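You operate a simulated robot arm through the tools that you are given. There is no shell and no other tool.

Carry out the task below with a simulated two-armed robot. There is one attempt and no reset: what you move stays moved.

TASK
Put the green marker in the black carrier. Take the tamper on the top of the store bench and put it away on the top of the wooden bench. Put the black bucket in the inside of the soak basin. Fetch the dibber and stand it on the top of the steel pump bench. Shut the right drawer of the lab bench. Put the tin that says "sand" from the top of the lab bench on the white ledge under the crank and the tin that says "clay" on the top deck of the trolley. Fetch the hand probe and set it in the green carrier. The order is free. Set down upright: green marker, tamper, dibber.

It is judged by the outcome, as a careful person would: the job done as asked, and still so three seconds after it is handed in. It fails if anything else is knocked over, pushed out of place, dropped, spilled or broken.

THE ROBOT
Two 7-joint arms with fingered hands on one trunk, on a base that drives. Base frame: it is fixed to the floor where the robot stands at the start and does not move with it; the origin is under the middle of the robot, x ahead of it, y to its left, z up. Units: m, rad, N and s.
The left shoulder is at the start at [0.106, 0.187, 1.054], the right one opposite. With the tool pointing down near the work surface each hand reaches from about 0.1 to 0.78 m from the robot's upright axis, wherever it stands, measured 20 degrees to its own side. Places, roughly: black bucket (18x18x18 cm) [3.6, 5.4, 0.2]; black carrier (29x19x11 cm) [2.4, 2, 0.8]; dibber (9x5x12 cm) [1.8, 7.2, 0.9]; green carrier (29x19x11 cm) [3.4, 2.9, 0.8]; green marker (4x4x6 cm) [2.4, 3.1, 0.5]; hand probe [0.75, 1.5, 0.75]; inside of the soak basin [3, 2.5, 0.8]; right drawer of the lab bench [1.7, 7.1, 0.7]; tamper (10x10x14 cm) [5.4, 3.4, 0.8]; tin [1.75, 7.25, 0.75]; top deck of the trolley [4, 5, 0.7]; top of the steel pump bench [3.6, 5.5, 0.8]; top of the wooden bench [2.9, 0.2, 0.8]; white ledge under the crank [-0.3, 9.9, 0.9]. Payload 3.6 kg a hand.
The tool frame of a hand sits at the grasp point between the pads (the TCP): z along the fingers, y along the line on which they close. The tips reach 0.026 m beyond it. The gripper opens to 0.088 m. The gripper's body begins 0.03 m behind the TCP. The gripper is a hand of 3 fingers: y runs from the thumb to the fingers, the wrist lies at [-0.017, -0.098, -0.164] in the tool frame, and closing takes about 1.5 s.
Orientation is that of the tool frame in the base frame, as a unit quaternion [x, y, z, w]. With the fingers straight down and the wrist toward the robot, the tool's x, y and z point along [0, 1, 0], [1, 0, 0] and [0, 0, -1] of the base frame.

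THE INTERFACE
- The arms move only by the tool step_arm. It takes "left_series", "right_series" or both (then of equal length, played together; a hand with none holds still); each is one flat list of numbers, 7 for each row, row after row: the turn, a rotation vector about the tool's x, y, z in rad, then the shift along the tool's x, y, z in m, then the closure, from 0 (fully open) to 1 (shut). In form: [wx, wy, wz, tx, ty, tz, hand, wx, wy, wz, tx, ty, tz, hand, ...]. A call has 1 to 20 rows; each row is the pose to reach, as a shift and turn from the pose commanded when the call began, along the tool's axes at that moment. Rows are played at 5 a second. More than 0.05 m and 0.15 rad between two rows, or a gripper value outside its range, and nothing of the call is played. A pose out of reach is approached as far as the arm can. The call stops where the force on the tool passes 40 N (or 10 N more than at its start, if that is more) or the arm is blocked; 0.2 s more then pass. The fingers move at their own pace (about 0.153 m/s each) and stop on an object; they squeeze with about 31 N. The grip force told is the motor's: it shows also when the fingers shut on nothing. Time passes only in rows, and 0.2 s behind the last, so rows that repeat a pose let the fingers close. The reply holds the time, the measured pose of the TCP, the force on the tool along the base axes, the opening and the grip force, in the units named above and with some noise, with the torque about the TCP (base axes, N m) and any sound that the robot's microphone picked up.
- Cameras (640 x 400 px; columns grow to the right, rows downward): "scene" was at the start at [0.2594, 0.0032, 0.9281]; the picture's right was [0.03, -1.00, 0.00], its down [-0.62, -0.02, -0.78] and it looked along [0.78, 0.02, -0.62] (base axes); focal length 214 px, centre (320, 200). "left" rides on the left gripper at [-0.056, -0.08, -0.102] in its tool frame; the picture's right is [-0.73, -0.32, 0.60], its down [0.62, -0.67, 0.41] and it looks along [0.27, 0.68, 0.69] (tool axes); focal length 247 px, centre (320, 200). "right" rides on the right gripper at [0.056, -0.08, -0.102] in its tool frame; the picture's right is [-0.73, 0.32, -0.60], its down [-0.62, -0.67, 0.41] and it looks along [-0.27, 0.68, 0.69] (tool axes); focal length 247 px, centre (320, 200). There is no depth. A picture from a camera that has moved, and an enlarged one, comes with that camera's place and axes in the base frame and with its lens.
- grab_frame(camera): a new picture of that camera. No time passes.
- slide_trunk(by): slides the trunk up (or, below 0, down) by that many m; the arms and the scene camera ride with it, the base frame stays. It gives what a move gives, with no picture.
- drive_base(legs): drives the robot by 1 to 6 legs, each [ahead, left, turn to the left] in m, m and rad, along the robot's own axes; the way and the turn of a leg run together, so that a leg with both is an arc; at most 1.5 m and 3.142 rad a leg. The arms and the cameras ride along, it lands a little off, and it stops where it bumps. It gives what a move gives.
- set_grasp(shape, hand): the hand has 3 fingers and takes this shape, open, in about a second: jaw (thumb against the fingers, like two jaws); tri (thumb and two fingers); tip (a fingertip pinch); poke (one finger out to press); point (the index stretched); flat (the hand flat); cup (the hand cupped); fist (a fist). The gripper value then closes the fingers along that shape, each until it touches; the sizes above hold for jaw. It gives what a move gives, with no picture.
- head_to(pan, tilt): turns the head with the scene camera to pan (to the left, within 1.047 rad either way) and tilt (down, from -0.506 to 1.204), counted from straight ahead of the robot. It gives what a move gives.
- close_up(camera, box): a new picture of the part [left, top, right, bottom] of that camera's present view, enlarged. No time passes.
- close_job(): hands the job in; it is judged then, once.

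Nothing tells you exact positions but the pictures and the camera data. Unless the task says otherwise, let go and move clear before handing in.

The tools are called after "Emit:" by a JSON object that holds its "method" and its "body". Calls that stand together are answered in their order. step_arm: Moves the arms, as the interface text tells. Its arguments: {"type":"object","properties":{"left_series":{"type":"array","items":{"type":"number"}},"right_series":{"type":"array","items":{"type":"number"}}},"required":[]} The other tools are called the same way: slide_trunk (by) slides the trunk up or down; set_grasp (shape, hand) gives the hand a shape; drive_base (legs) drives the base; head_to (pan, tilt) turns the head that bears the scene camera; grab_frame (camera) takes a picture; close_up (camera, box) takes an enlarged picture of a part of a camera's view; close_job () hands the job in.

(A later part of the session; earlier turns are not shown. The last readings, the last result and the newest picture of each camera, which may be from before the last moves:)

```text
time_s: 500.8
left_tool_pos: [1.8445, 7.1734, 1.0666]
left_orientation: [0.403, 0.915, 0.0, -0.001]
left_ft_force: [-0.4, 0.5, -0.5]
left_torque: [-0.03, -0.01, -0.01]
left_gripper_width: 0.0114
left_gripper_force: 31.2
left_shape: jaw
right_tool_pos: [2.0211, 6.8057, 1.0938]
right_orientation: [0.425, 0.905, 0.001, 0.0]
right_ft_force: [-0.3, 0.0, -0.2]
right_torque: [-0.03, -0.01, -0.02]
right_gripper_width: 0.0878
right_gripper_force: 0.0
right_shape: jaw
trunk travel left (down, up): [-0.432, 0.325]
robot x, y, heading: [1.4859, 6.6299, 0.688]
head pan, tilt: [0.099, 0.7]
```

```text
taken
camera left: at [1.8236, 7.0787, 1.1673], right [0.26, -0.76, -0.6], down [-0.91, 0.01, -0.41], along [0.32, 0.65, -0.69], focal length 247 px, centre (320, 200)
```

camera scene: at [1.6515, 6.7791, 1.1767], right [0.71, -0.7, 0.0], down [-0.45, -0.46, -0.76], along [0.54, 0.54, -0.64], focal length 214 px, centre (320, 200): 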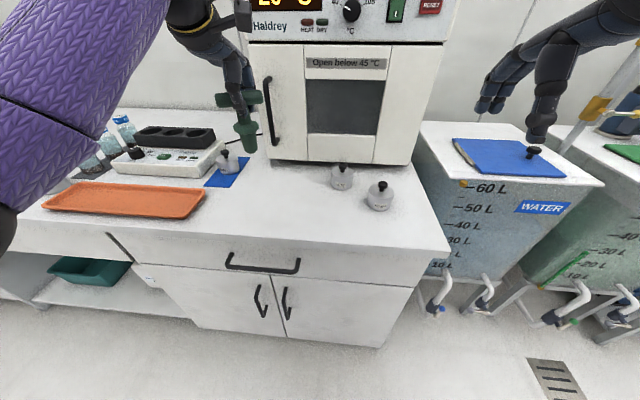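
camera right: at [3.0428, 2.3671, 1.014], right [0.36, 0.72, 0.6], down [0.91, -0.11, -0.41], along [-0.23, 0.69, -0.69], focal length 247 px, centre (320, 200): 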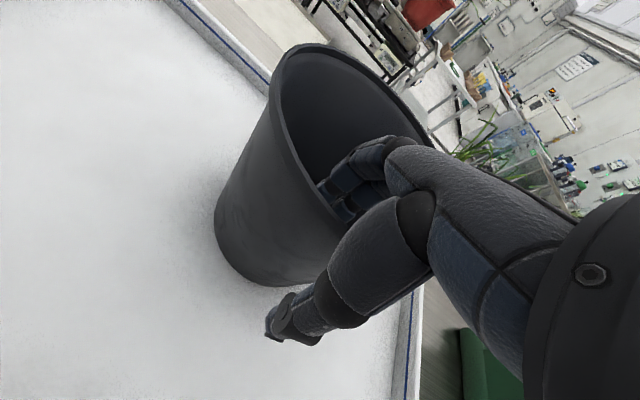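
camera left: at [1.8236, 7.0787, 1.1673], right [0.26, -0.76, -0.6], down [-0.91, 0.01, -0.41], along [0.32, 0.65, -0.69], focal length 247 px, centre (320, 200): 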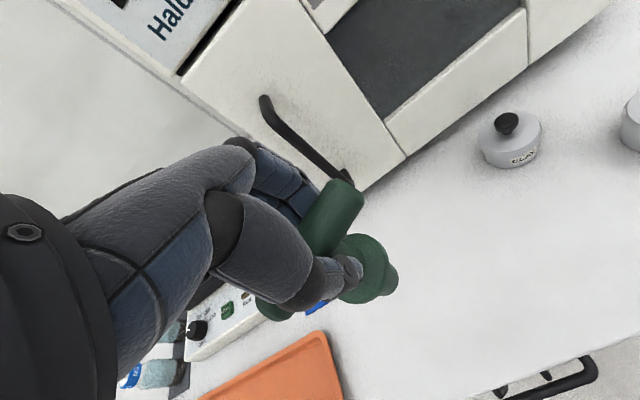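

Emit:
{"method": "step_arm", "body": {"left_series": [0, 0, 0, 0, -0.04, -0.01, 1, 0, 0, 0, 0, -0.08, -0.02, 1, 0, 0, 0, 0, -0.12, -0.03, 1]}}

Emit:
{"method": "drive_base", "body": {"legs": [[0.09, 0.15, 0]]}}

Emit:
{"method": "head_to", "body": {"pan": -0.15, "tilt": 0.75}}

Emit:
{"method": "grab_frame", "body": {"camera": "scene"}}

Emit:
{"method": "grab_frame", "body": {"camera": "right"}}

```text
time_s: 501.6
left_tool_pos: [1.7548, 7.0929, 1.0964]
left_orientation: [0.402, 0.916, 0.0, -0.002]
left_ft_force: [-0.1, -0.4, -0.3]
left_torque: [0.03, -0.01, 0.0]
left_gripper_width: 0.0114
left_gripper_force: 30.9
left_shape: jaw
right_tool_pos: [2.0199, 6.805, 1.0947]
right_orientation: [0.425, 0.905, -0.001, -0.001]
right_ft_force: [0.7, 0.6, -0.9]
right_torque: [-0.01, 0.0, 0.02]
right_gripper_width: 0.0879
right_gripper_force: 0.1
right_shape: jaw
trunk travel left (down, up): [-0.432, 0.325]
robot x, y, heading: [1.4878, 6.6286, 0.69]
head pan, tilt: [0.099, 0.7]
```

```text
time_s: 503.0
left_tool_pos: [1.7309, 7.2656, 1.0954]
left_orientation: [0.402, 0.915, 0.0, 0.0]
left_ft_force: [-0.2, 0.9, -1.4]
left_torque: [-0.02, -0.04, -0.05]
left_gripper_width: 0.0119
left_gripper_force: 31.0
left_shape: jaw
right_tool_pos: [1.9965, 6.9785, 1.0937]
right_orientation: [0.425, 0.905, -0.001, -0.001]
right_ft_force: [-0.3, 0.7, 0.0]
right_torque: [-0.02, -0.05, 0.0]
right_gripper_width: 0.0876
right_gripper_force: 0.1
right_shape: jaw
trunk travel left (down, up): [-0.432, 0.325]
robot x, y, heading: [1.4617, 6.8015, 0.694]
head pan, tilt: [0.099, 0.7]
```

```text
time_s: 503.8
left_tool_pos: [1.7318, 7.2656, 1.0964]
left_orientation: [0.402, 0.916, 0.001, 0.0]
left_ft_force: [-0.4, -0.4, -1.3]
left_torque: [-0.01, -0.01, -0.02]
left_gripper_width: 0.0114
left_gripper_force: 30.4
left_shape: jaw
right_tool_pos: [1.9977, 6.9769, 1.0956]
right_orientation: [0.424, 0.906, 0.0, 0.001]
right_ft_force: [-0.3, -0.8, 0.0]
right_torque: [0.01, 0.01, 0.02]
right_gripper_width: 0.0875
right_gripper_force: 0.0
right_shape: jaw
trunk travel left (down, up): [-0.432, 0.325]
robot x, y, heading: [1.465, 6.8012, 0.694]
head pan, tilt: [-0.15, 0.75]
```

```text
taken
camera scene: at [1.639, 6.9328, 1.1724], right [0.52, -0.86, 0.0], down [-0.58, -0.35, -0.73], along [0.63, 0.38, -0.68], focal length 214 px, centre (320, 200)
```

scene: 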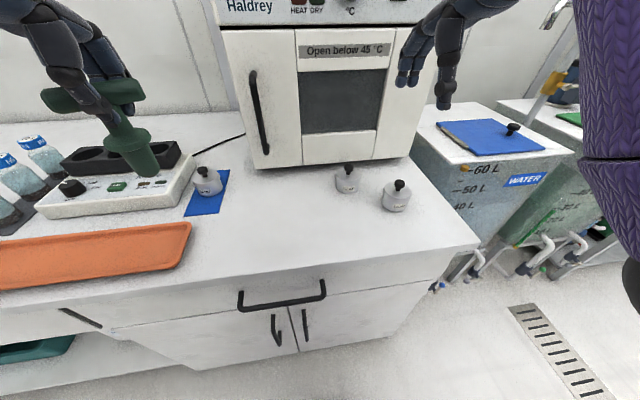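

```text
taken
camera right: at [1.8999, 6.9689, 1.196], right [0.72, -0.36, 0.6], down [-0.11, -0.9, -0.41], along [0.69, 0.23, -0.69], focal length 247 px, centre (320, 200)
```

right: 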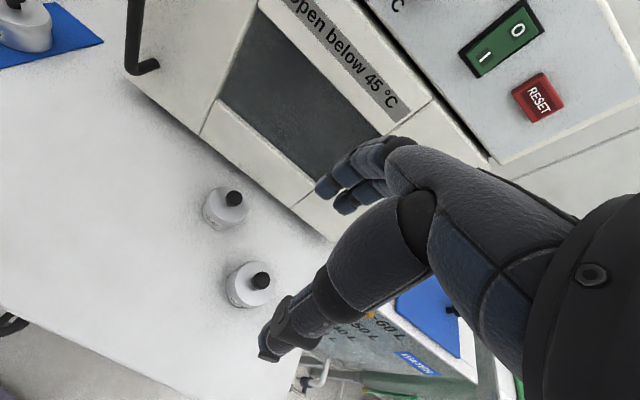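

Emit:
{"method": "close_up", "body": {"camera": "right", "box": [170, 160, 310, 320]}}

Emit:
{"method": "close_up", "body": {"camera": "scene", "box": [300, 130, 440, 240]}}

```text
2.50 times, centred on (240, 240) of right
camera zoom: at [1.8999, 6.9689, 1.196], right [0.72, -0.36, 0.6], down [-0.11, -0.9, -0.41], along [0.69, 0.23, -0.69], focal length 617 px, centre (520, 100)
```

zoom: 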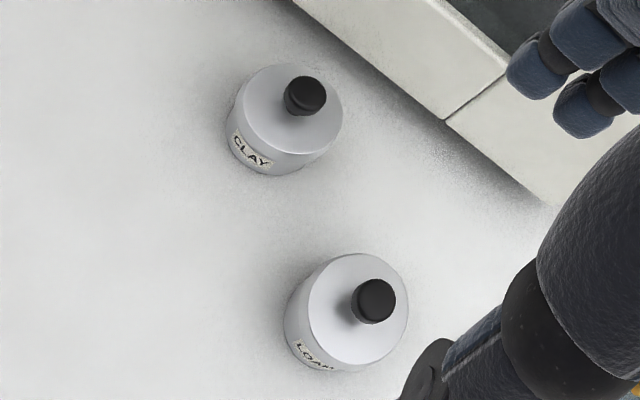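

```text
3.64 times, centred on (370, 185) of scene
camera zoom: at [1.639, 6.9328, 1.1724], right [0.52, -0.86, 0.0], down [-0.58, -0.35, -0.73], along [0.63, 0.38, -0.68], focal length 780 px, centre (138, 254)
```

zoom: 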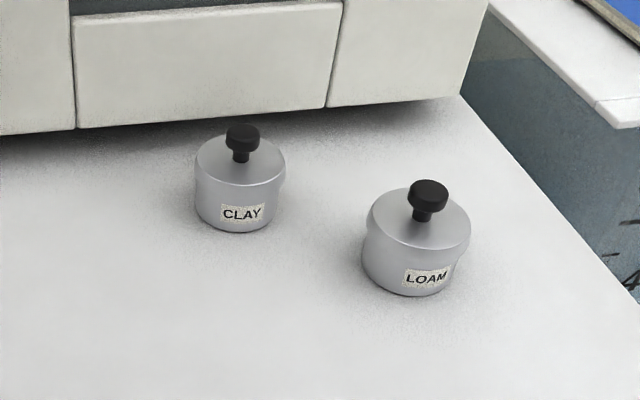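

CLAY is at (2.073, 7.107), body top z≈0.834. Moving the right hand above it.

Emit:
{"method": "step_arm", "body": {"right_series": [0, 0, 0, 0.013, 0.0353, 0.02, 0, 0, 0, 0, 0.026, 0.0706, 0.04, 0, 0, 0, 0, 0.0389, 0.1059, 0.06, 0, 0, 0, 0, 0.0519, 0.1412, 0.08, 0, 0, 0, 0, 0.0519, 0.1412, 0.12, 0, 0, 0, 0, 0.0519, 0.1412, 0.16, 0]}}

Emit:
{"method": "grab_frame", "body": {"camera": "right"}}

Emit:
{"method": "close_up", "body": {"camera": "scene", "box": [300, 80, 460, 240]}}

```text
time_s: 505.2
left_tool_pos: [1.7315, 7.2655, 1.0965]
left_orientation: [0.402, 0.916, 0.0, -0.001]
left_ft_force: [-0.2, 0.0, -0.1]
left_torque: [-0.05, 0.01, 0.01]
left_gripper_width: 0.0116
left_gripper_force: 31.1
left_shape: jaw
right_tool_pos: [2.0706, 7.1058, 0.9358]
right_orientation: [0.424, 0.906, 0.0, -0.001]
right_ft_force: [-0.2, 0.0, -1.1]
right_torque: [-0.01, 0.01, 0.01]
right_gripper_width: 0.0877
right_gripper_force: 0.2
right_shape: jaw
trunk travel left (down, up): [-0.432, 0.325]
robot x, y, heading: [1.464, 6.799, 0.693]
head pan, tilt: [-0.15, 0.75]
```

```text
taken
camera right: at [1.9738, 7.098, 1.037], right [0.72, -0.36, 0.6], down [-0.11, -0.9, -0.41], along [0.69, 0.23, -0.69], focal length 247 px, centre (320, 200)
```

right: 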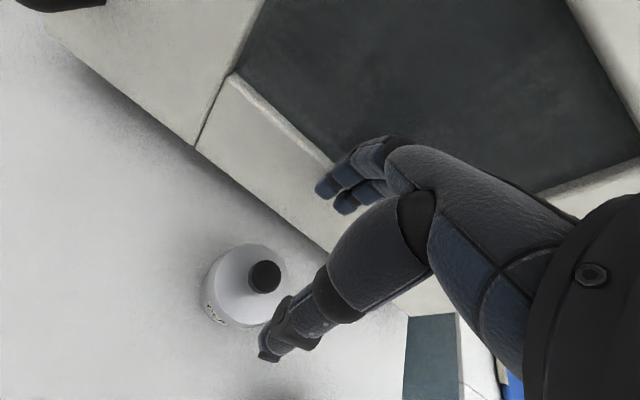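

```text
2.50 times, centred on (380, 160) of scene
camera zoom: at [1.6392, 6.9332, 1.1723], right [0.52, -0.86, 0.0], down [-0.58, -0.35, -0.73], along [0.63, 0.38, -0.68], focal length 536 px, centre (170, 300)
```

zoom: 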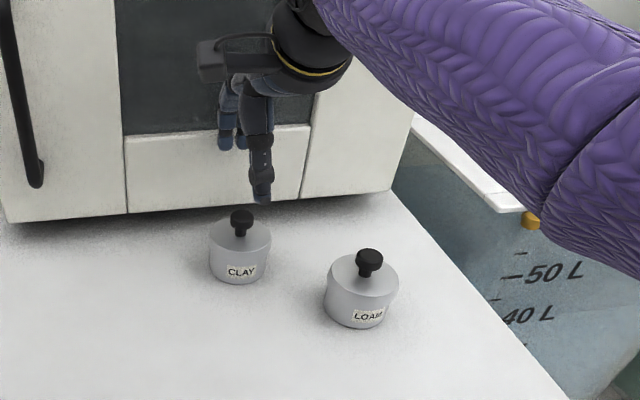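

Emit:
{"method": "step_arm", "body": {"right_series": [0, 0, 0, 0, -0.003, 0.03, 0, 0, 0, 0, 0, -0.003, 0.055, 0, 0, 0, 0, 0, -0.003, 0.08, 0, 0, 0, 0, 0, -0.003, 0.103, 0]}}

Emit:
{"method": "grab_frame", "body": {"camera": "right"}}

Emit:
{"method": "close_up", "body": {"camera": "scene", "box": [300, 80, 460, 240]}}

```text
time_s: 506.2
left_tool_pos: [1.7316, 7.2636, 1.0954]
left_orientation: [0.402, 0.916, 0.0, -0.001]
left_ft_force: [-0.5, 0.6, -0.7]
left_torque: [-0.03, 0.02, 0.03]
left_gripper_width: 0.0111
left_gripper_force: 30.9
left_shape: jaw
right_tool_pos: [2.0674, 7.098, 0.8352]
right_orientation: [0.424, 0.906, 0.001, -0.001]
right_ft_force: [0.0, -0.6, 0.2]
right_torque: [0.03, -0.01, 0.02]
right_gripper_width: 0.0881
right_gripper_force: 0.0
right_shape: jaw
right hand out of reach, approached as far as the arm can: row 4
trunk travel left (down, up): [-0.432, 0.325]
robot x, y, heading: [1.4626, 6.7989, 0.697]
head pan, tilt: [-0.15, 0.75]
```

```text
taken
camera right: at [1.9701, 7.0901, 0.9359], right [0.72, -0.36, 0.6], down [-0.11, -0.9, -0.41], along [0.69, 0.23, -0.69], focal length 247 px, centre (320, 200)
```

right: 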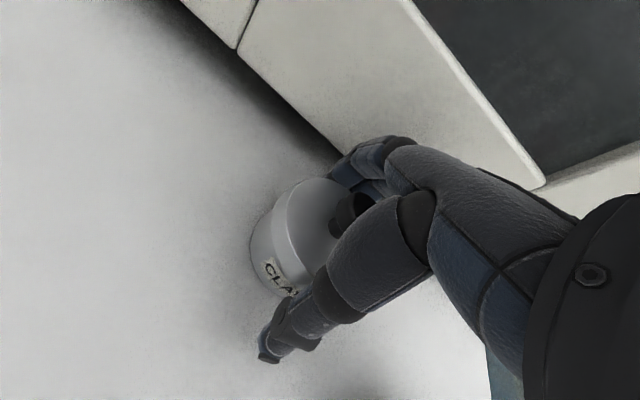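

```text
2.50 times, centred on (380, 160) of scene
camera zoom: at [1.6391, 6.9325, 1.1724], right [0.52, -0.86, 0.0], down [-0.58, -0.35, -0.73], along [0.63, 0.38, -0.68], focal length 536 px, centre (170, 300)
```

zoom: 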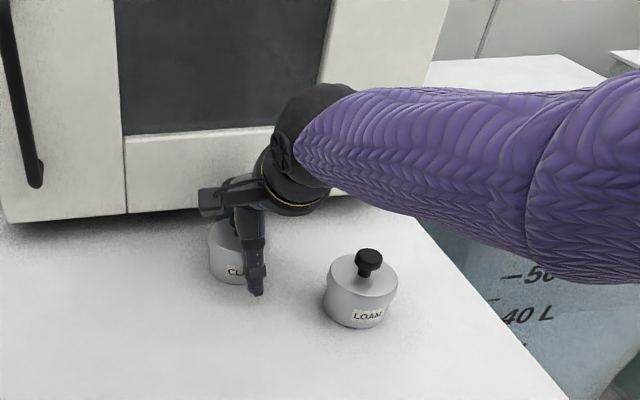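

Emit:
{"method": "step_arm", "body": {"right_series": [0, 0, 0, 0, 0, 0, 0.1, 0, 0, 0, 0, 0, 0, 0.2, 0, 0, 0, 0, 0, 0, 0.3, 0, 0, 0, 0, 0, 0, 0.5, 0, 0, 0, 0, 0, 0, 0.8, 0, 0, 0, 0, 0, 0, 1, 0, 0, 0, 0, 0, 0, 1]}}

Emit:
{"method": "grab_frame", "body": {"camera": "right"}}

Emit:
{"method": "close_up", "body": {"camera": "scene", "box": [300, 80, 460, 240]}}

```text
time_s: 507.8
left_tool_pos: [1.7311, 7.2644, 1.0962]
left_orientation: [0.402, 0.916, 0.001, -0.001]
left_ft_force: [0.8, 0.0, -0.5]
left_torque: [0.04, -0.06, 0.01]
left_gripper_width: 0.0117
left_gripper_force: 31.0
left_shape: jaw
right_tool_pos: [2.0669, 7.0983, 0.835]
right_orientation: [0.424, 0.906, 0.0, -0.001]
right_ft_force: [-0.5, 0.7, 0.8]
right_torque: [0.05, -0.04, 0.0]
right_gripper_width: 0.0533
right_gripper_force: 30.8
right_shape: jaw
trunk travel left (down, up): [-0.432, 0.325]
robot x, y, heading: [1.464, 6.8022, 0.694]
head pan, tilt: [-0.15, 0.75]
heard: snap
```

```text
taken
camera right: at [1.9703, 7.0904, 0.9362], right [0.72, -0.36, 0.6], down [-0.11, -0.9, -0.41], along [0.69, 0.23, -0.69], focal length 247 px, centre (320, 200)
```

right: 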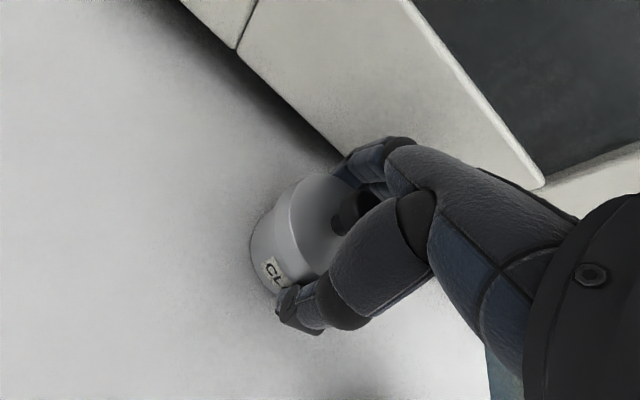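

```text
2.50 times, centred on (380, 160) of scene
camera zoom: at [1.639, 6.9328, 1.1724], right [0.52, -0.86, 0.0], down [-0.58, -0.35, -0.73], along [0.63, 0.38, -0.68], focal length 536 px, centre (170, 300)
```

zoom: 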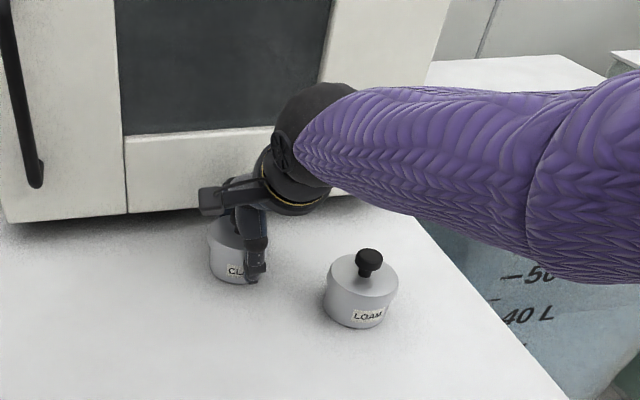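

I heard a snap; checking the tin closely before moving.

Emit:
{"method": "close_up", "body": {"camera": "right", "box": [220, 150, 420, 350]}}

Emit:
{"method": "close_up", "body": {"camera": "scene", "box": [360, 140, 420, 210]}}

Emit:
{"method": "close_up", "body": {"camera": "scene", "box": [0, 60, 240, 220]}}

```text
2.00 times, centred on (320, 250) of right
camera zoom: at [1.9703, 7.0904, 0.9362], right [0.72, -0.36, 0.6], down [-0.11, -0.9, -0.41], along [0.69, 0.23, -0.69], focal length 494 px, centre (320, 100)
```

zoom: 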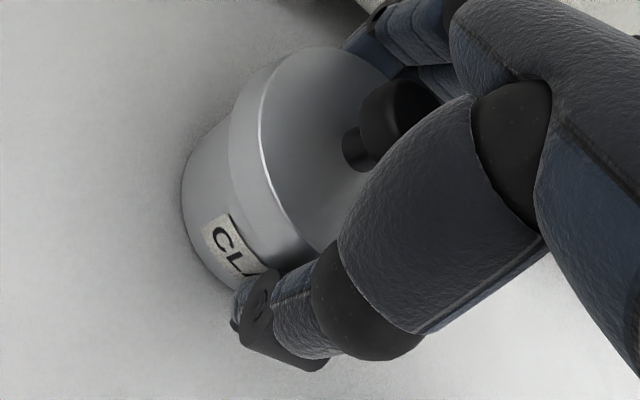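

```text
5.71 times, centred on (390, 175) of scene
camera zoom: at [1.639, 6.9328, 1.1724], right [0.52, -0.86, 0.0], down [-0.58, -0.35, -0.73], along [0.63, 0.38, -0.68], focal length 1226 px, centre (-80, 343)
```

zoom: 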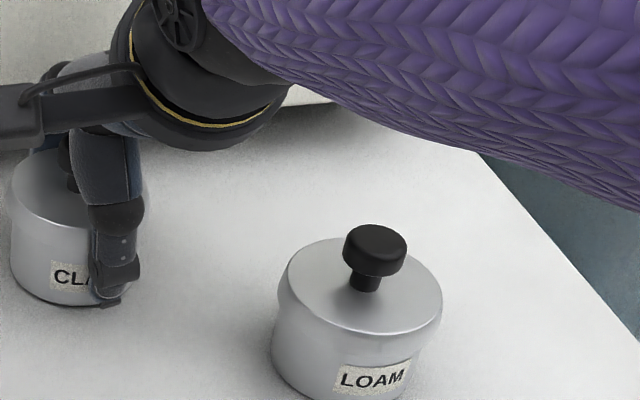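

```text
2.50 times, centred on (120, 140) of scene
camera zoom: at [1.639, 6.9328, 1.1724], right [0.52, -0.86, 0.0], down [-0.58, -0.35, -0.73], along [0.63, 0.38, -0.68], focal length 536 px, centre (820, 350)
```

zoom: 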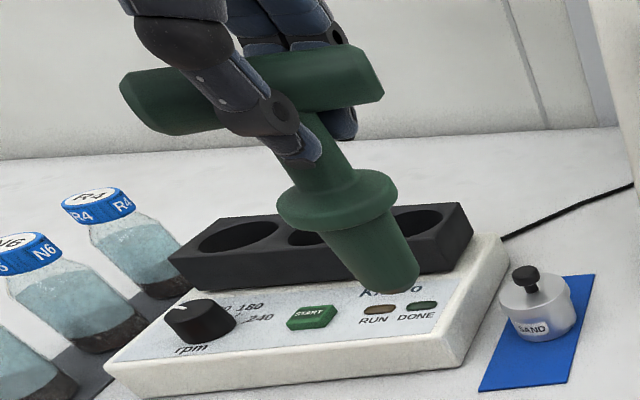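

Emit:
{"method": "step_arm", "body": {"right_series": [0, 0, 0, 0, 0, -0.005, 1, 0, 0, 0, 0, 0, -0.012, 1, 0, 0, 0, 0, 0, -0.02, 1]}}

Emit:
{"method": "close_up", "body": {"camera": "right", "box": [220, 150, 420, 350]}}

Emit:
{"method": "close_up", "body": {"camera": "scene", "box": [350, 130, 410, 200]}}

```text
time_s: 508.6
left_tool_pos: [1.7317, 7.266, 1.0957]
left_orientation: [0.402, 0.916, 0.0, -0.001]
left_ft_force: [-0.1, -0.2, -0.8]
left_torque: [0.0, -0.04, 0.0]
left_gripper_width: 0.0112
left_gripper_force: 30.8
left_shape: jaw
right_tool_pos: [2.067, 7.099, 0.8552]
right_orientation: [0.424, 0.906, -0.001, 0.0]
right_ft_force: [-0.3, 0.2, -1.5]
right_torque: [-0.04, 0.05, -0.01]
right_gripper_width: 0.0533
right_gripper_force: 31.2
right_shape: jaw
trunk travel left (down, up): [-0.432, 0.325]
robot x, y, heading: [1.4609, 6.7985, 0.699]
head pan, tilt: [-0.15, 0.75]
```

```text
2.00 times, centred on (320, 250) of right
camera zoom: at [1.9704, 7.092, 0.9558], right [0.72, -0.36, 0.6], down [-0.11, -0.9, -0.41], along [0.69, 0.23, -0.69], focal length 494 px, centre (320, 100)
```

zoom: 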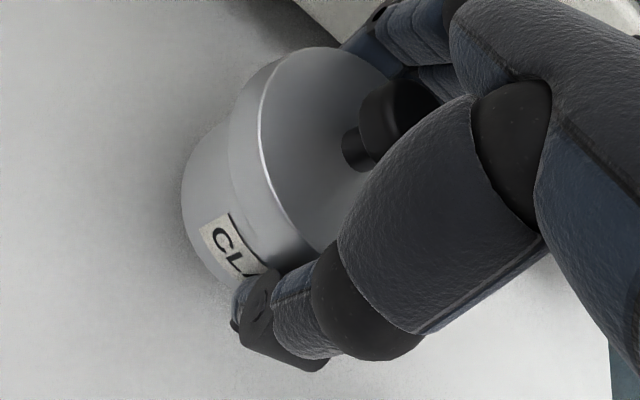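

```text
5.71 times, centred on (380, 165) of scene
camera zoom: at [1.6391, 6.9329, 1.1724], right [0.52, -0.86, 0.0], down [-0.58, -0.35, -0.73], along [0.63, 0.38, -0.68], focal length 1226 px, centre (-23, 400)
```

zoom: 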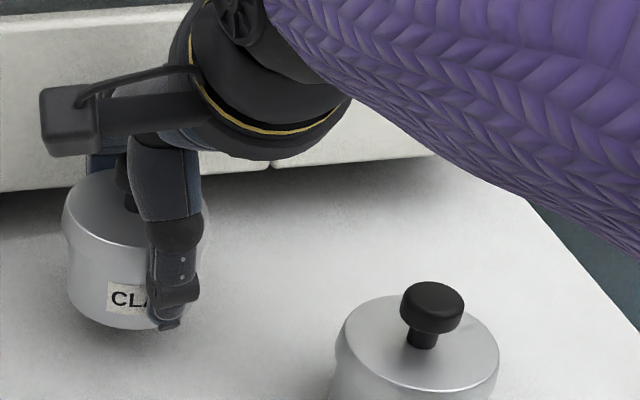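

The tin lifts as a whole, lid on (the snap was probably the lid seating). Lifting and retracting.

Emit:
{"method": "step_arm", "body": {"right_series": [0, 0, 0, 0, 0, -0.04, 1, 0, 0, 0, 0, 0, -0.08, 1, 0, 0, 0, 0, 0, -0.12, 1, 0, 0, 0, 0, -0.03, -0.155, 1, 0, 0, 0, 0, -0.07, -0.18, 1, 0, 0, 0, 0, -0.11, -0.2, 1]}}

Emit:
{"method": "grab_frame", "body": {"camera": "scene"}}

Emit:
{"method": "grab_frame", "body": {"camera": "right"}}

```text
time_s: 510.0
left_tool_pos: [1.731, 7.2648, 1.0964]
left_orientation: [0.402, 0.916, 0.001, 0.0]
left_ft_force: [0.7, 0.7, -1.3]
left_torque: [0.02, -0.02, -0.01]
left_gripper_width: 0.0117
left_gripper_force: 31.4
left_shape: jaw
right_tool_pos: [1.9807, 7.0266, 1.0554]
right_orientation: [0.424, 0.906, 0.0, 0.0]
right_ft_force: [-0.7, -0.4, -1.9]
right_torque: [-0.02, -0.01, 0.01]
right_gripper_width: 0.0527
right_gripper_force: 30.9
right_shape: jaw
trunk travel left (down, up): [-0.432, 0.325]
robot x, y, heading: [1.4665, 6.7956, 0.691]
head pan, tilt: [-0.15, 0.75]
```

```text
taken
camera scene: at [1.6386, 6.9324, 1.1726], right [0.52, -0.86, 0.0], down [-0.58, -0.35, -0.73], along [0.63, 0.38, -0.68], focal length 214 px, centre (320, 200)
```

scene: 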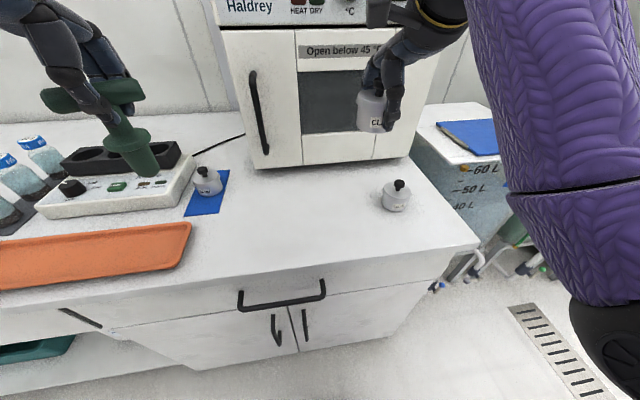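

```text
taken
camera right: at [1.8832, 7.0188, 1.1572], right [0.72, -0.36, 0.6], down [-0.11, -0.91, -0.41], along [0.69, 0.23, -0.69], focal length 247 px, centre (320, 200)
```

right: 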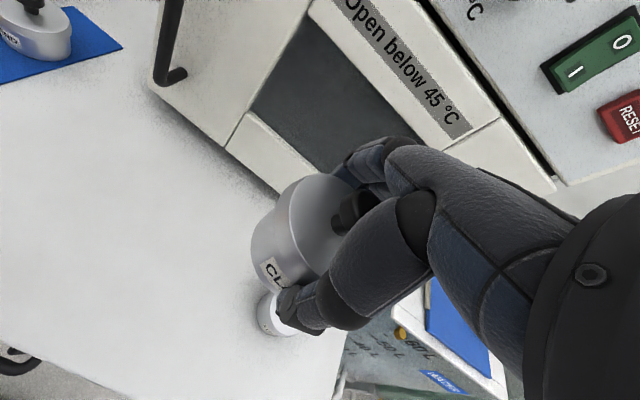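

Both items are held. Backing off and moving along to the pump bench.

Emit:
{"method": "drive_base", "body": {"legs": [[-0.2, 0, 0], [0, -1.0, 0], [0, -0.97, 0]]}}

Emit:
{"method": "head_to", "body": {"pan": 0.15, "tilt": 0.65}}

Emit:
{"method": "grab_frame", "body": {"camera": "scene"}}

```text
time_s: 521.1
left_tool_pos: [2.8446, 5.6219, 1.095]
left_orientation: [0.4, 0.917, 0.0, -0.001]
left_ft_force: [-0.8, 0.5, -0.7]
left_torque: [0.01, 0.01, -0.03]
left_gripper_width: 0.0115
left_gripper_force: 30.8
left_shape: jaw
right_tool_pos: [3.0946, 5.3856, 1.0541]
right_orientation: [0.423, 0.906, 0.0, 0.0]
right_ft_force: [-0.6, 0.2, -1.1]
right_torque: [0.02, 0.02, 0.0]
right_gripper_width: 0.0529
right_gripper_force: 31.2
right_shape: jaw
trunk travel left (down, up): [-0.432, 0.325]
robot x, y, heading: [2.581, 5.1579, 0.692]
head pan, tilt: [-0.15, 0.75]
```

```text
time_s: 521.9
left_tool_pos: [2.8452, 5.6216, 1.0959]
left_orientation: [0.401, 0.916, 0.0, -0.001]
left_ft_force: [-0.2, 0.2, -0.8]
left_torque: [0.0, -0.01, -0.01]
left_gripper_width: 0.0116
left_gripper_force: 31.2
left_shape: jaw
right_tool_pos: [3.0943, 5.3849, 1.0546]
right_orientation: [0.423, 0.906, 0.0, -0.002]
right_ft_force: [0.9, 0.4, -2.2]
right_torque: [-0.05, -0.01, 0.01]
right_gripper_width: 0.0527
right_gripper_force: 31.1
right_shape: jaw
trunk travel left (down, up): [-0.432, 0.325]
robot x, y, heading: [2.5763, 5.1564, 0.692]
head pan, tilt: [0.15, 0.649]
```

```text
taken
camera scene: at [2.7392, 5.3117, 1.1809], right [0.75, -0.66, 0.0], down [-0.4, -0.45, -0.8], along [0.53, 0.6, -0.61], focal length 214 px, centre (320, 200)
```

scene: 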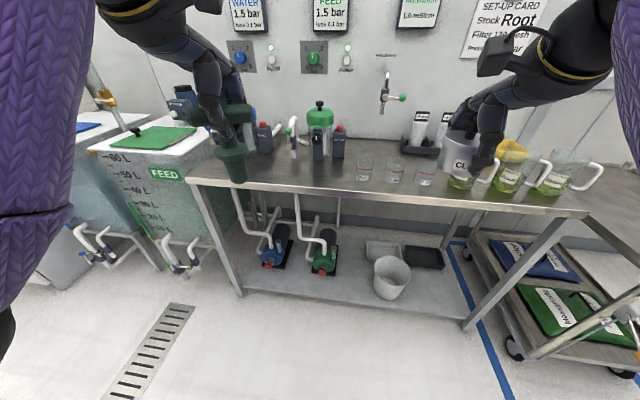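

Emit:
{"method": "drive_base", "body": {"legs": [[0.27, 0, 0]]}}

Emit:
{"method": "head_to", "body": {"pan": 0.25, "tilt": 0.8}}

Emit:
{"method": "grab_frame", "body": {"camera": "scene"}}

Emit:
{"method": "grab_frame", "body": {"camera": "left"}}

```text
time_s: 523.8
left_tool_pos: [3.056, 5.7991, 1.0956]
left_orientation: [0.4, 0.917, 0.0, -0.001]
left_ft_force: [0.1, 0.3, -0.5]
left_torque: [-0.03, 0.01, -0.04]
left_gripper_width: 0.0116
left_gripper_force: 31.0
left_shape: jaw
right_tool_pos: [3.3041, 5.5617, 1.0555]
right_orientation: [0.423, 0.906, 0.0, -0.001]
right_ft_force: [-0.2, -0.4, -1.4]
right_torque: [-0.01, 0.01, 0.0]
right_gripper_width: 0.0529
right_gripper_force: 30.8
right_shape: jaw
trunk travel left (down, up): [-0.432, 0.325]
robot x, y, heading: [2.7872, 5.3283, 0.695]
head pan, tilt: [0.15, 0.649]
```

```text
time_s: 524.5
left_tool_pos: [3.0544, 5.7977, 1.0954]
left_orientation: [0.4, 0.916, 0.001, -0.001]
left_ft_force: [-0.3, 0.1, -0.5]
left_torque: [-0.01, 0.02, 0.0]
left_gripper_width: 0.0116
left_gripper_force: 30.7
left_shape: jaw
right_tool_pos: [3.3049, 5.5597, 1.0547]
right_orientation: [0.422, 0.906, -0.001, 0.0]
right_ft_force: [0.2, -0.5, -1.6]
right_torque: [0.01, 0.04, 0.0]
right_gripper_width: 0.053
right_gripper_force: 31.2
right_shape: jaw
trunk travel left (down, up): [-0.432, 0.325]
robot x, y, heading: [2.7903, 5.332, 0.698]
head pan, tilt: [0.25, 0.799]
```

```text
taken
camera scene: at [2.9389, 5.4873, 1.1685], right [0.81, -0.59, 0.0], down [-0.42, -0.58, -0.7], along [0.41, 0.56, -0.72], focal length 214 px, centre (320, 200)
```

scene: 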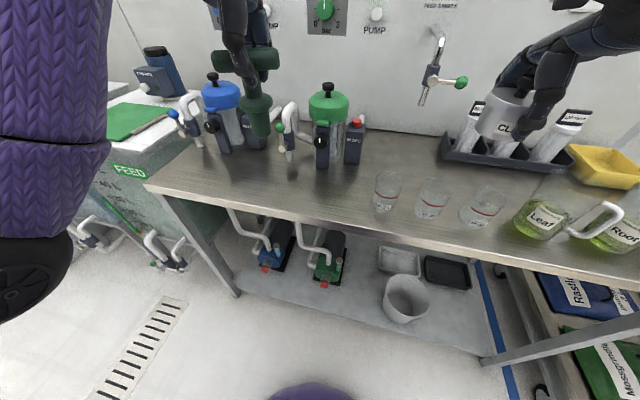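

```text
taken
camera left: at [3.034, 5.7017, 1.1971], right [0.26, -0.75, -0.6], down [-0.91, 0.01, -0.41], along [0.31, 0.66, -0.69], focal length 247 px, centre (320, 200)
```

left: 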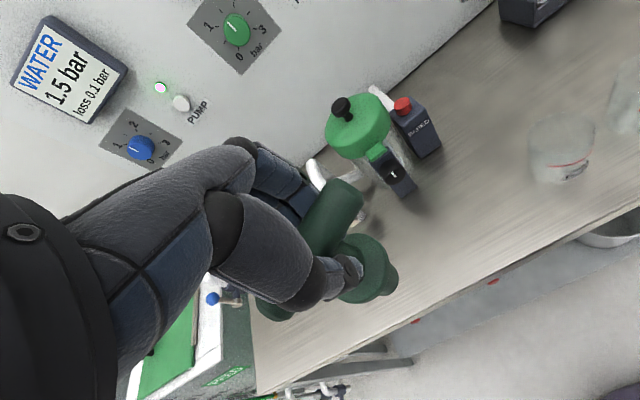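

The strip in front of the filters is free; I'll set the dibber at about u=6.165, v=2.51 (3.14, 5.87).

Emit:
{"method": "step_arm", "body": {"left_series": [0, 0, 0, -0.002, 0.0371, 0.01, 1, 0, 0, 0, -0.0041, 0.0741, 0.02, 1, 0, 0, 0, -0.0061, 0.1112, 0.03, 1, 0, 0, 0, -0.0061, 0.1112, 0.07, 1, 0, 0, 0, -0.0061, 0.1112, 0.11, 1, 0, 0, 0, -0.0061, 0.1112, 0.15, 1, 0, 0, 0, -0.0061, 0.1112, 0.18, 1]}}

Emit:
{"method": "close_up", "body": {"camera": "scene", "box": [200, 80, 400, 240]}}

Emit:
{"method": "grab_frame", "body": {"camera": "left"}}

```text
time_s: 526.1
left_tool_pos: [3.1416, 5.8685, 0.9158]
left_orientation: [0.401, 0.916, 0.0, -0.001]
left_ft_force: [0.5, -0.1, -1.1]
left_torque: [0.0, 0.0, 0.03]
left_gripper_width: 0.0117
left_gripper_force: 30.6
left_shape: jaw
right_tool_pos: [3.3056, 5.5605, 1.0545]
right_orientation: [0.423, 0.906, -0.001, -0.001]
right_ft_force: [0.5, 0.1, -1.4]
right_torque: [-0.01, -0.01, -0.01]
right_gripper_width: 0.0526
right_gripper_force: 31.2
right_shape: jaw
trunk travel left (down, up): [-0.432, 0.325]
robot x, y, heading: [2.7849, 5.3264, 0.692]
head pan, tilt: [0.25, 0.799]
```

```text
2.50 times, centred on (300, 160) of scene
camera zoom: at [2.9393, 5.4875, 1.1683], right [0.81, -0.59, 0.0], down [-0.42, -0.58, -0.7], along [0.41, 0.56, -0.72], focal length 536 px, centre (370, 300)
```

zoom: 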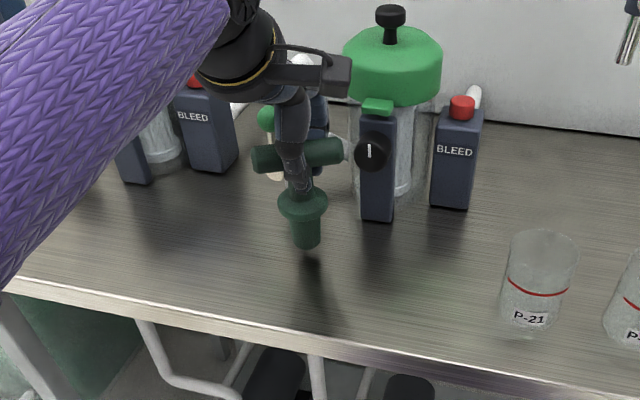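

```text
taken
camera left: at [3.1203, 5.7736, 1.017], right [0.26, -0.75, -0.6], down [-0.91, 0.01, -0.41], along [0.31, 0.66, -0.69], focal length 247 px, centre (320, 200)
```

left: 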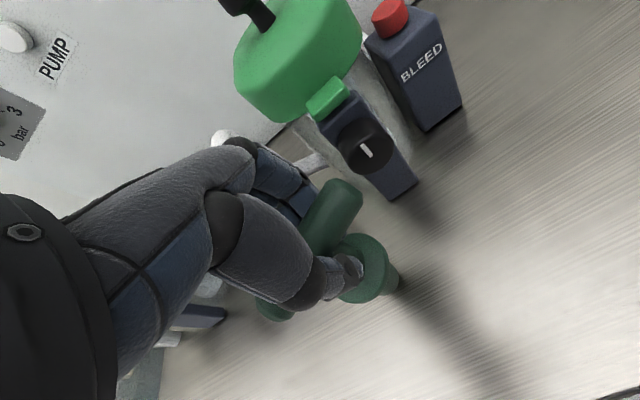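

The tap behind is rather close to the fingers; I'll shift the spot 3 cm toward me and 5 cm right before lowering.

Emit:
{"method": "step_arm", "body": {"left_series": [0, 0, 0, -0.015, -0.02, 0, 1, 0, 0, 0, -0.05, -0.03, 0, 1]}}

Emit:
{"method": "close_up", "body": {"camera": "scene", "box": [200, 80, 400, 240]}}

```text
time_s: 526.7
left_tool_pos: [3.1518, 5.8118, 0.9163]
left_orientation: [0.401, 0.916, 0.0, -0.001]
left_ft_force: [1.1, 0.3, -0.2]
left_torque: [0.02, 0.05, -0.01]
left_gripper_width: 0.0119
left_gripper_force: 31.2
left_shape: jaw
right_tool_pos: [3.3041, 5.5598, 1.0541]
right_orientation: [0.423, 0.906, 0.0, 0.0]
right_ft_force: [0.1, -0.1, -1.3]
right_torque: [-0.01, -0.04, 0.02]
right_gripper_width: 0.0528
right_gripper_force: 31.0
right_shape: jaw
trunk travel left (down, up): [-0.432, 0.325]
robot x, y, heading: [2.7824, 5.3275, 0.697]
head pan, tilt: [0.25, 0.799]
```

```text
2.50 times, centred on (300, 160) of scene
camera zoom: at [2.9395, 5.4869, 1.1684], right [0.81, -0.59, 0.0], down [-0.42, -0.58, -0.7], along [0.41, 0.57, -0.72], focal length 536 px, centre (370, 300)
```

zoom: 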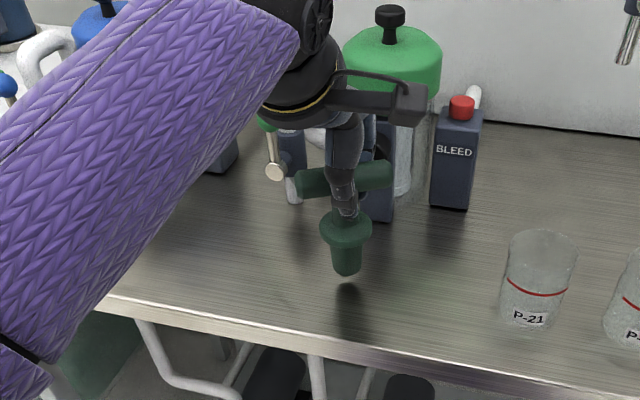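

Emit:
{"method": "step_arm", "body": {"left_series": [0, 0, 0, 0, 0, 0.012, 1, 0, 0, 0, 0, 0, 0.022, 1, 0, 0, 0, 0, 0, 0.028, 1, 0, 0, 0, 0, 0, 0.028, 1]}}

Emit:
{"method": "close_up", "body": {"camera": "scene", "box": [270, 120, 370, 220]}}

```text
time_s: 527.5
left_tool_pos: [3.1571, 5.815, 0.9032]
left_orientation: [0.401, 0.916, 0.014, 0.009]
left_ft_force: [-3.0, -1.2, 17.0]
left_torque: [-0.33, 0.31, 0.01]
left_gripper_width: 0.0139
left_gripper_force: 31.1
left_shape: jaw
right_tool_pos: [3.3041, 5.5607, 1.0552]
right_orientation: [0.423, 0.906, -0.001, 0.0]
right_ft_force: [0.0, 1.0, -2.0]
right_torque: [-0.02, 0.01, 0.01]
right_gripper_width: 0.0527
right_gripper_force: 31.1
right_shape: jaw
trunk travel left (down, up): [-0.432, 0.325]
robot x, y, heading: [2.7897, 5.3324, 0.692]
head pan, tilt: [0.25, 0.799]
stopped in row 4 (left hand): the force on the tool passed its limit at 43 N (the readings are from after the stop); the commanded pose is now the measured one
```

```text
4.00 times, centred on (320, 170) of scene
camera zoom: at [2.939, 5.4874, 1.1683], right [0.81, -0.59, 0.0], down [-0.42, -0.58, -0.7], along [0.41, 0.56, -0.72], focal length 858 px, centre (320, 320)
```

zoom: 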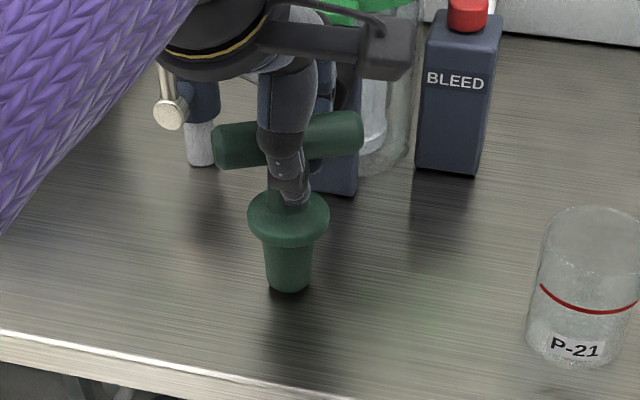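

The bench is a bit higher than estimated; the dibber's tip is down. Relieving the pressure and re-levelling.

Emit:
{"method": "step_arm", "body": {"left_series": [0.016, 0.002, 0, 0, 0, -0.002, 1, 0.033, 0.005, 0, 0, 0, -0.003, 1, 0.033, 0.005, 0, 0, 0, -0.003, 1]}}

Emit:
{"method": "close_up", "body": {"camera": "scene", "box": [270, 120, 370, 220]}}

Emit:
{"method": "close_up", "body": {"camera": "left", "box": [240, 150, 460, 350]}}

```text
time_s: 528.3
left_tool_pos: [3.1555, 5.8136, 0.9028]
left_orientation: [0.4, 0.916, -0.003, -0.002]
left_ft_force: [0.9, 2.3, 13.7]
left_torque: [0.02, -0.02, -0.03]
left_gripper_width: 0.014
left_gripper_force: 31.2
left_shape: jaw
right_tool_pos: [3.303, 5.5607, 1.0551]
right_orientation: [0.422, 0.907, 0.0, -0.001]
right_ft_force: [0.0, -0.1, -1.7]
right_torque: [-0.02, -0.03, 0.0]
right_gripper_width: 0.0529
right_gripper_force: 31.7
right_shape: jaw
trunk travel left (down, up): [-0.432, 0.325]
robot x, y, heading: [2.7873, 5.33, 0.692]
head pan, tilt: [0.25, 0.799]
```

```text
4.00 times, centred on (320, 170) of scene
camera zoom: at [2.9385, 5.4867, 1.1686], right [0.81, -0.59, 0.0], down [-0.42, -0.58, -0.7], along [0.41, 0.57, -0.72], focal length 858 px, centre (320, 320)
```

zoom: 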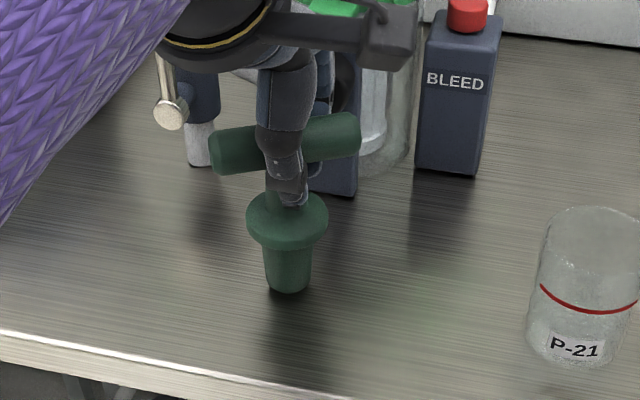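

```text
2.00 times, centred on (350, 250) of left
camera zoom: at [3.1362, 5.7186, 1.0047], right [0.26, -0.76, -0.6], down [-0.91, 0.0, -0.41], along [0.31, 0.65, -0.69], focal length 494 px, centre (260, 100)
```

zoom: 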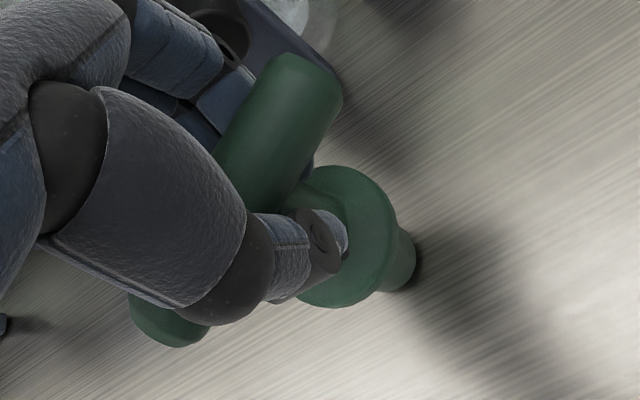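

Emit:
{"method": "step_arm", "body": {"left_series": [0, 0, 0, 0, 0, -0.002, 1, 0, 0, 0, 0, 0, -0.004, 1, 0, 0, 0, 0, 0, -0.004, 1]}}

Emit:
{"method": "close_up", "body": {"camera": "scene", "box": [270, 120, 370, 220]}}

```text
time_s: 529.1
left_tool_pos: [3.1543, 5.8126, 0.9024]
left_orientation: [0.401, 0.916, -0.006, -0.003]
left_ft_force: [-1.1, 0.2, -1.9]
left_torque: [-0.01, -0.02, -0.01]
left_gripper_width: 0.0133
left_gripper_force: 30.9
left_shape: jaw
right_tool_pos: [3.3034, 5.5612, 1.0542]
right_orientation: [0.423, 0.906, -0.001, 0.0]
right_ft_force: [0.1, -0.8, -1.0]
right_torque: [0.0, -0.03, -0.01]
right_gripper_width: 0.0528
right_gripper_force: 30.9
right_shape: jaw
trunk travel left (down, up): [-0.432, 0.325]
robot x, y, heading: [2.7853, 5.3315, 0.697]
head pan, tilt: [0.25, 0.799]
```

```text
4.00 times, centred on (320, 170) of scene
camera zoom: at [2.939, 5.4874, 1.1682], right [0.81, -0.59, 0.0], down [-0.42, -0.58, -0.7], along [0.41, 0.56, -0.72], focal length 858 px, centre (320, 320)
```

zoom: 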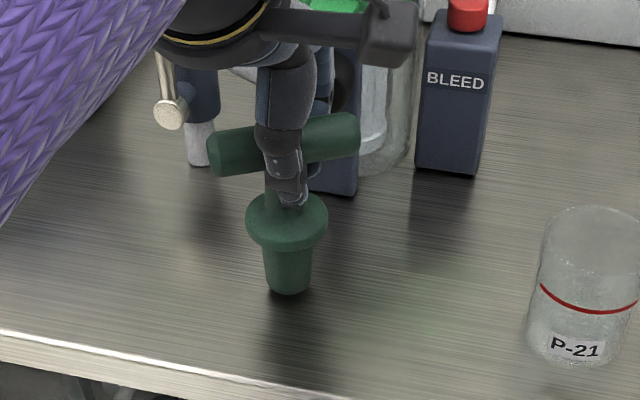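

Emit:
{"method": "step_arm", "body": {"left_series": [0, 0, 0, 0, 0, 0.001, 0.95, 0, 0, 0, 0, 0, 0.001, 0.85, 0, 0, 0, 0, 0, 0.001, 0.75, 0, 0, 0, 0, 0, 0.001, 0.65, 0, 0, 0, 0, 0, 0.001, 0.5]}}

Emit:
{"method": "close_up", "body": {"camera": "scene", "box": [270, 120, 370, 220]}}

Emit:
{"method": "close_up", "body": {"camera": "left", "box": [240, 150, 460, 350]}}

```text
time_s: 530.3
left_tool_pos: [3.1559, 5.8129, 0.9044]
left_orientation: [0.401, 0.916, -0.004, -0.003]
left_ft_force: [-0.1, -0.1, 0.2]
left_torque: [0.03, 0.01, 0.0]
left_gripper_width: 0.0433
left_gripper_force: 0.1
left_shape: jaw
right_tool_pos: [3.305, 5.5606, 1.056]
right_orientation: [0.422, 0.906, 0.0, -0.001]
right_ft_force: [-0.2, -0.6, -1.3]
right_torque: [0.0, -0.04, 0.0]
right_gripper_width: 0.0528
right_gripper_force: 31.2
right_shape: jaw
trunk travel left (down, up): [-0.432, 0.325]
robot x, y, heading: [2.7827, 5.328, 0.692]
head pan, tilt: [0.25, 0.799]
```

```text
4.00 times, centred on (320, 170) of scene
camera zoom: at [2.9389, 5.4874, 1.1684], right [0.81, -0.59, 0.0], down [-0.42, -0.58, -0.7], along [0.41, 0.56, -0.72], focal length 858 px, centre (320, 320)
```

zoom: 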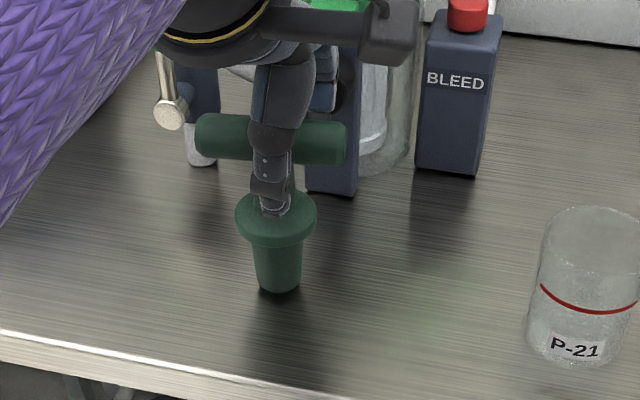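

```text
2.00 times, centred on (350, 250) of left
camera zoom: at [3.1361, 5.7181, 1.0071], right [0.26, -0.76, -0.6], down [-0.91, 0.0, -0.4], along [0.31, 0.65, -0.69], focal length 494 px, centre (260, 100)
```

zoom: 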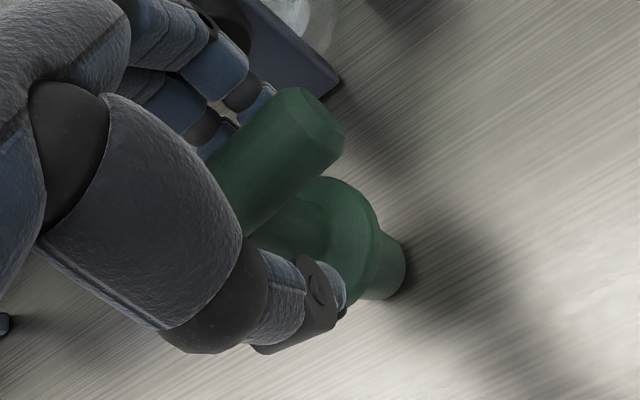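

The dibber stands on its own. Opening fully and lifting straight up.

Emit:
{"method": "step_arm", "body": {"left_series": [0, 0, 0, 0, 0, 0, 0.3, 0, 0, 0, 0, 0, 0, 0.1, 0, 0, 0, 0, 0, 0, 0.05, 0, 0, 0, 0, 0, -0.02, 0.05, 0, 0, 0, 0, 0, -0.05, 0.05, 0, 0, 0, 0, 0, -0.09, 0.05, 0, 0, 0, 0, 0, -0.13, 0.05]}}

Emit:
{"method": "grab_frame", "body": {"camera": "scene"}}

Emit:
{"method": "close_up", "body": {"camera": "scene", "box": [250, 100, 370, 220]}}

```text
time_s: 531.9
left_tool_pos: [3.1541, 5.8125, 1.034]
left_orientation: [0.399, 0.917, -0.004, -0.002]
left_ft_force: [-0.4, 0.0, -0.2]
left_torque: [0.01, -0.01, 0.03]
left_gripper_width: 0.0831
left_gripper_force: 0.1
left_shape: jaw
right_tool_pos: [3.3048, 5.5602, 1.0541]
right_orientation: [0.422, 0.906, 0.0, 0.0]
right_ft_force: [-0.1, -0.2, -1.2]
right_torque: [-0.01, -0.02, 0.0]
right_gripper_width: 0.0528
right_gripper_force: 30.5
right_shape: jaw
trunk travel left (down, up): [-0.432, 0.325]
robot x, y, heading: [2.7846, 5.3329, 0.698]
head pan, tilt: [0.25, 0.799]
```

```text
taken
camera scene: at [2.939, 5.4873, 1.1684], right [0.81, -0.59, 0.0], down [-0.42, -0.58, -0.7], along [0.41, 0.56, -0.72], focal length 214 px, centre (320, 200)
```

scene: 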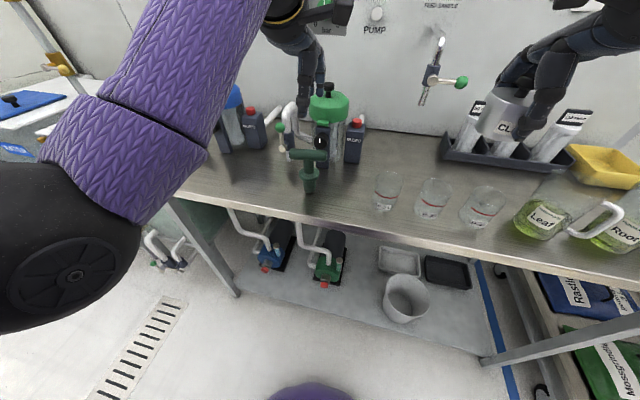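

```text
3.33 times, centred on (310, 160) of scene
camera zoom: at [2.939, 5.4873, 1.1684], right [0.81, -0.59, 0.0], down [-0.42, -0.58, -0.7], along [0.41, 0.56, -0.72], focal length 715 px, centre (353, 333)
```

zoom: 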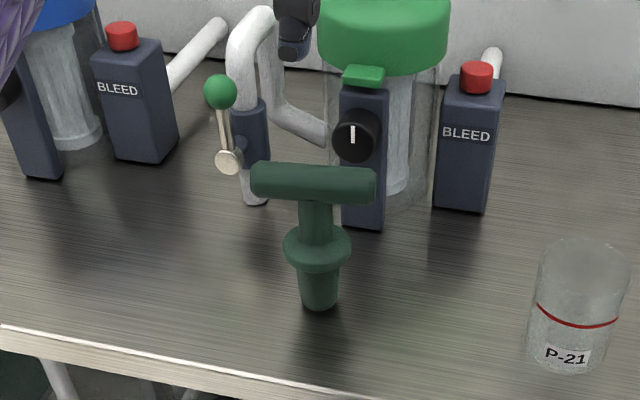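

The dibber stands upright on the pump bench. Next, the clay tin onto the trolley's top deck; backing off and moving in front of the trolley.

Emit:
{"method": "slide_trunk", "body": {"by": 0.15}}

Emit:
{"method": "drive_base", "body": {"legs": [[-0.3, 0, 0], [0, -0.85, 0]]}}

Emit:
{"method": "head_to", "body": {"pan": -0.1, "tilt": 0.65}}

Emit:
{"method": "grab_frame", "body": {"camera": "scene"}}

```text
time_s: 533.7
left_tool_pos: [3.1577, 5.8149, 1.1851]
left_orientation: [0.4, 0.917, -0.004, -0.002]
left_ft_force: [-0.4, -0.1, -0.2]
left_torque: [-0.02, -0.03, 0.01]
left_gripper_width: 0.0832
left_gripper_force: 0.0
left_shape: jaw
right_tool_pos: [3.3054, 5.5609, 1.2037]
right_orientation: [0.423, 0.906, -0.001, -0.001]
right_ft_force: [0.2, 0.0, -1.9]
right_torque: [0.01, 0.0, -0.02]
right_gripper_width: 0.0528
right_gripper_force: 30.6
right_shape: jaw
trunk travel left (down, up): [-0.582, 0.175]
robot x, y, heading: [2.7888, 5.3318, 0.691]
head pan, tilt: [0.25, 0.799]
```

```text
time_s: 539.7
left_tool_pos: [3.4651, 4.9937, 1.1848]
left_orientation: [0.396, 0.918, -0.003, -0.002]
left_ft_force: [-0.4, -0.7, 0.4]
left_torque: [0.02, -0.01, -0.02]
left_gripper_width: 0.0832
left_gripper_force: 0.1
left_shape: jaw
right_tool_pos: [3.615, 4.7403, 1.2036]
right_orientation: [0.419, 0.908, -0.001, -0.002]
right_ft_force: [0.4, 0.1, -1.4]
right_torque: [0.02, 0.02, 0.02]
right_gripper_width: 0.0529
right_gripper_force: 31.1
right_shape: jaw
trunk travel left (down, up): [-0.582, 0.175]
robot x, y, heading: [3.0913, 4.5078, 0.705]
head pan, tilt: [0.25, 0.799]
```

```text
time_s: 540.5
left_tool_pos: [3.4644, 4.9942, 1.185]
left_orientation: [0.396, 0.918, -0.004, -0.003]
left_ft_force: [0.7, 0.2, -0.4]
left_torque: [-0.01, 0.01, -0.01]
left_gripper_width: 0.0833
left_gripper_force: 0.0
left_shape: jaw
right_tool_pos: [3.6145, 4.7416, 1.2048]
right_orientation: [0.418, 0.908, 0.0, 0.0]
right_ft_force: [0.1, -0.3, -1.3]
right_torque: [-0.03, 0.03, -0.01]
right_gripper_width: 0.0529
right_gripper_force: 31.1
right_shape: jaw
trunk travel left (down, up): [-0.582, 0.175]
robot x, y, heading: [3.0953, 4.5059, 0.703]
head pan, tilt: [-0.099, 0.649]
```

```text
taken
camera scene: at [3.2676, 4.6433, 1.3361], right [0.57, -0.82, 0.0], down [-0.5, -0.34, -0.8], along [0.65, 0.45, -0.61], focal length 214 px, centre (320, 200)
```

scene: 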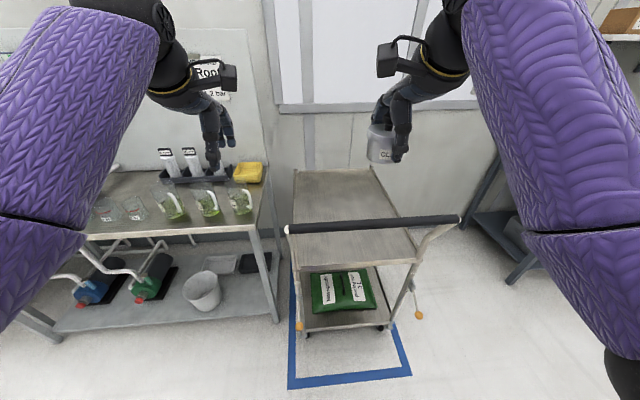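

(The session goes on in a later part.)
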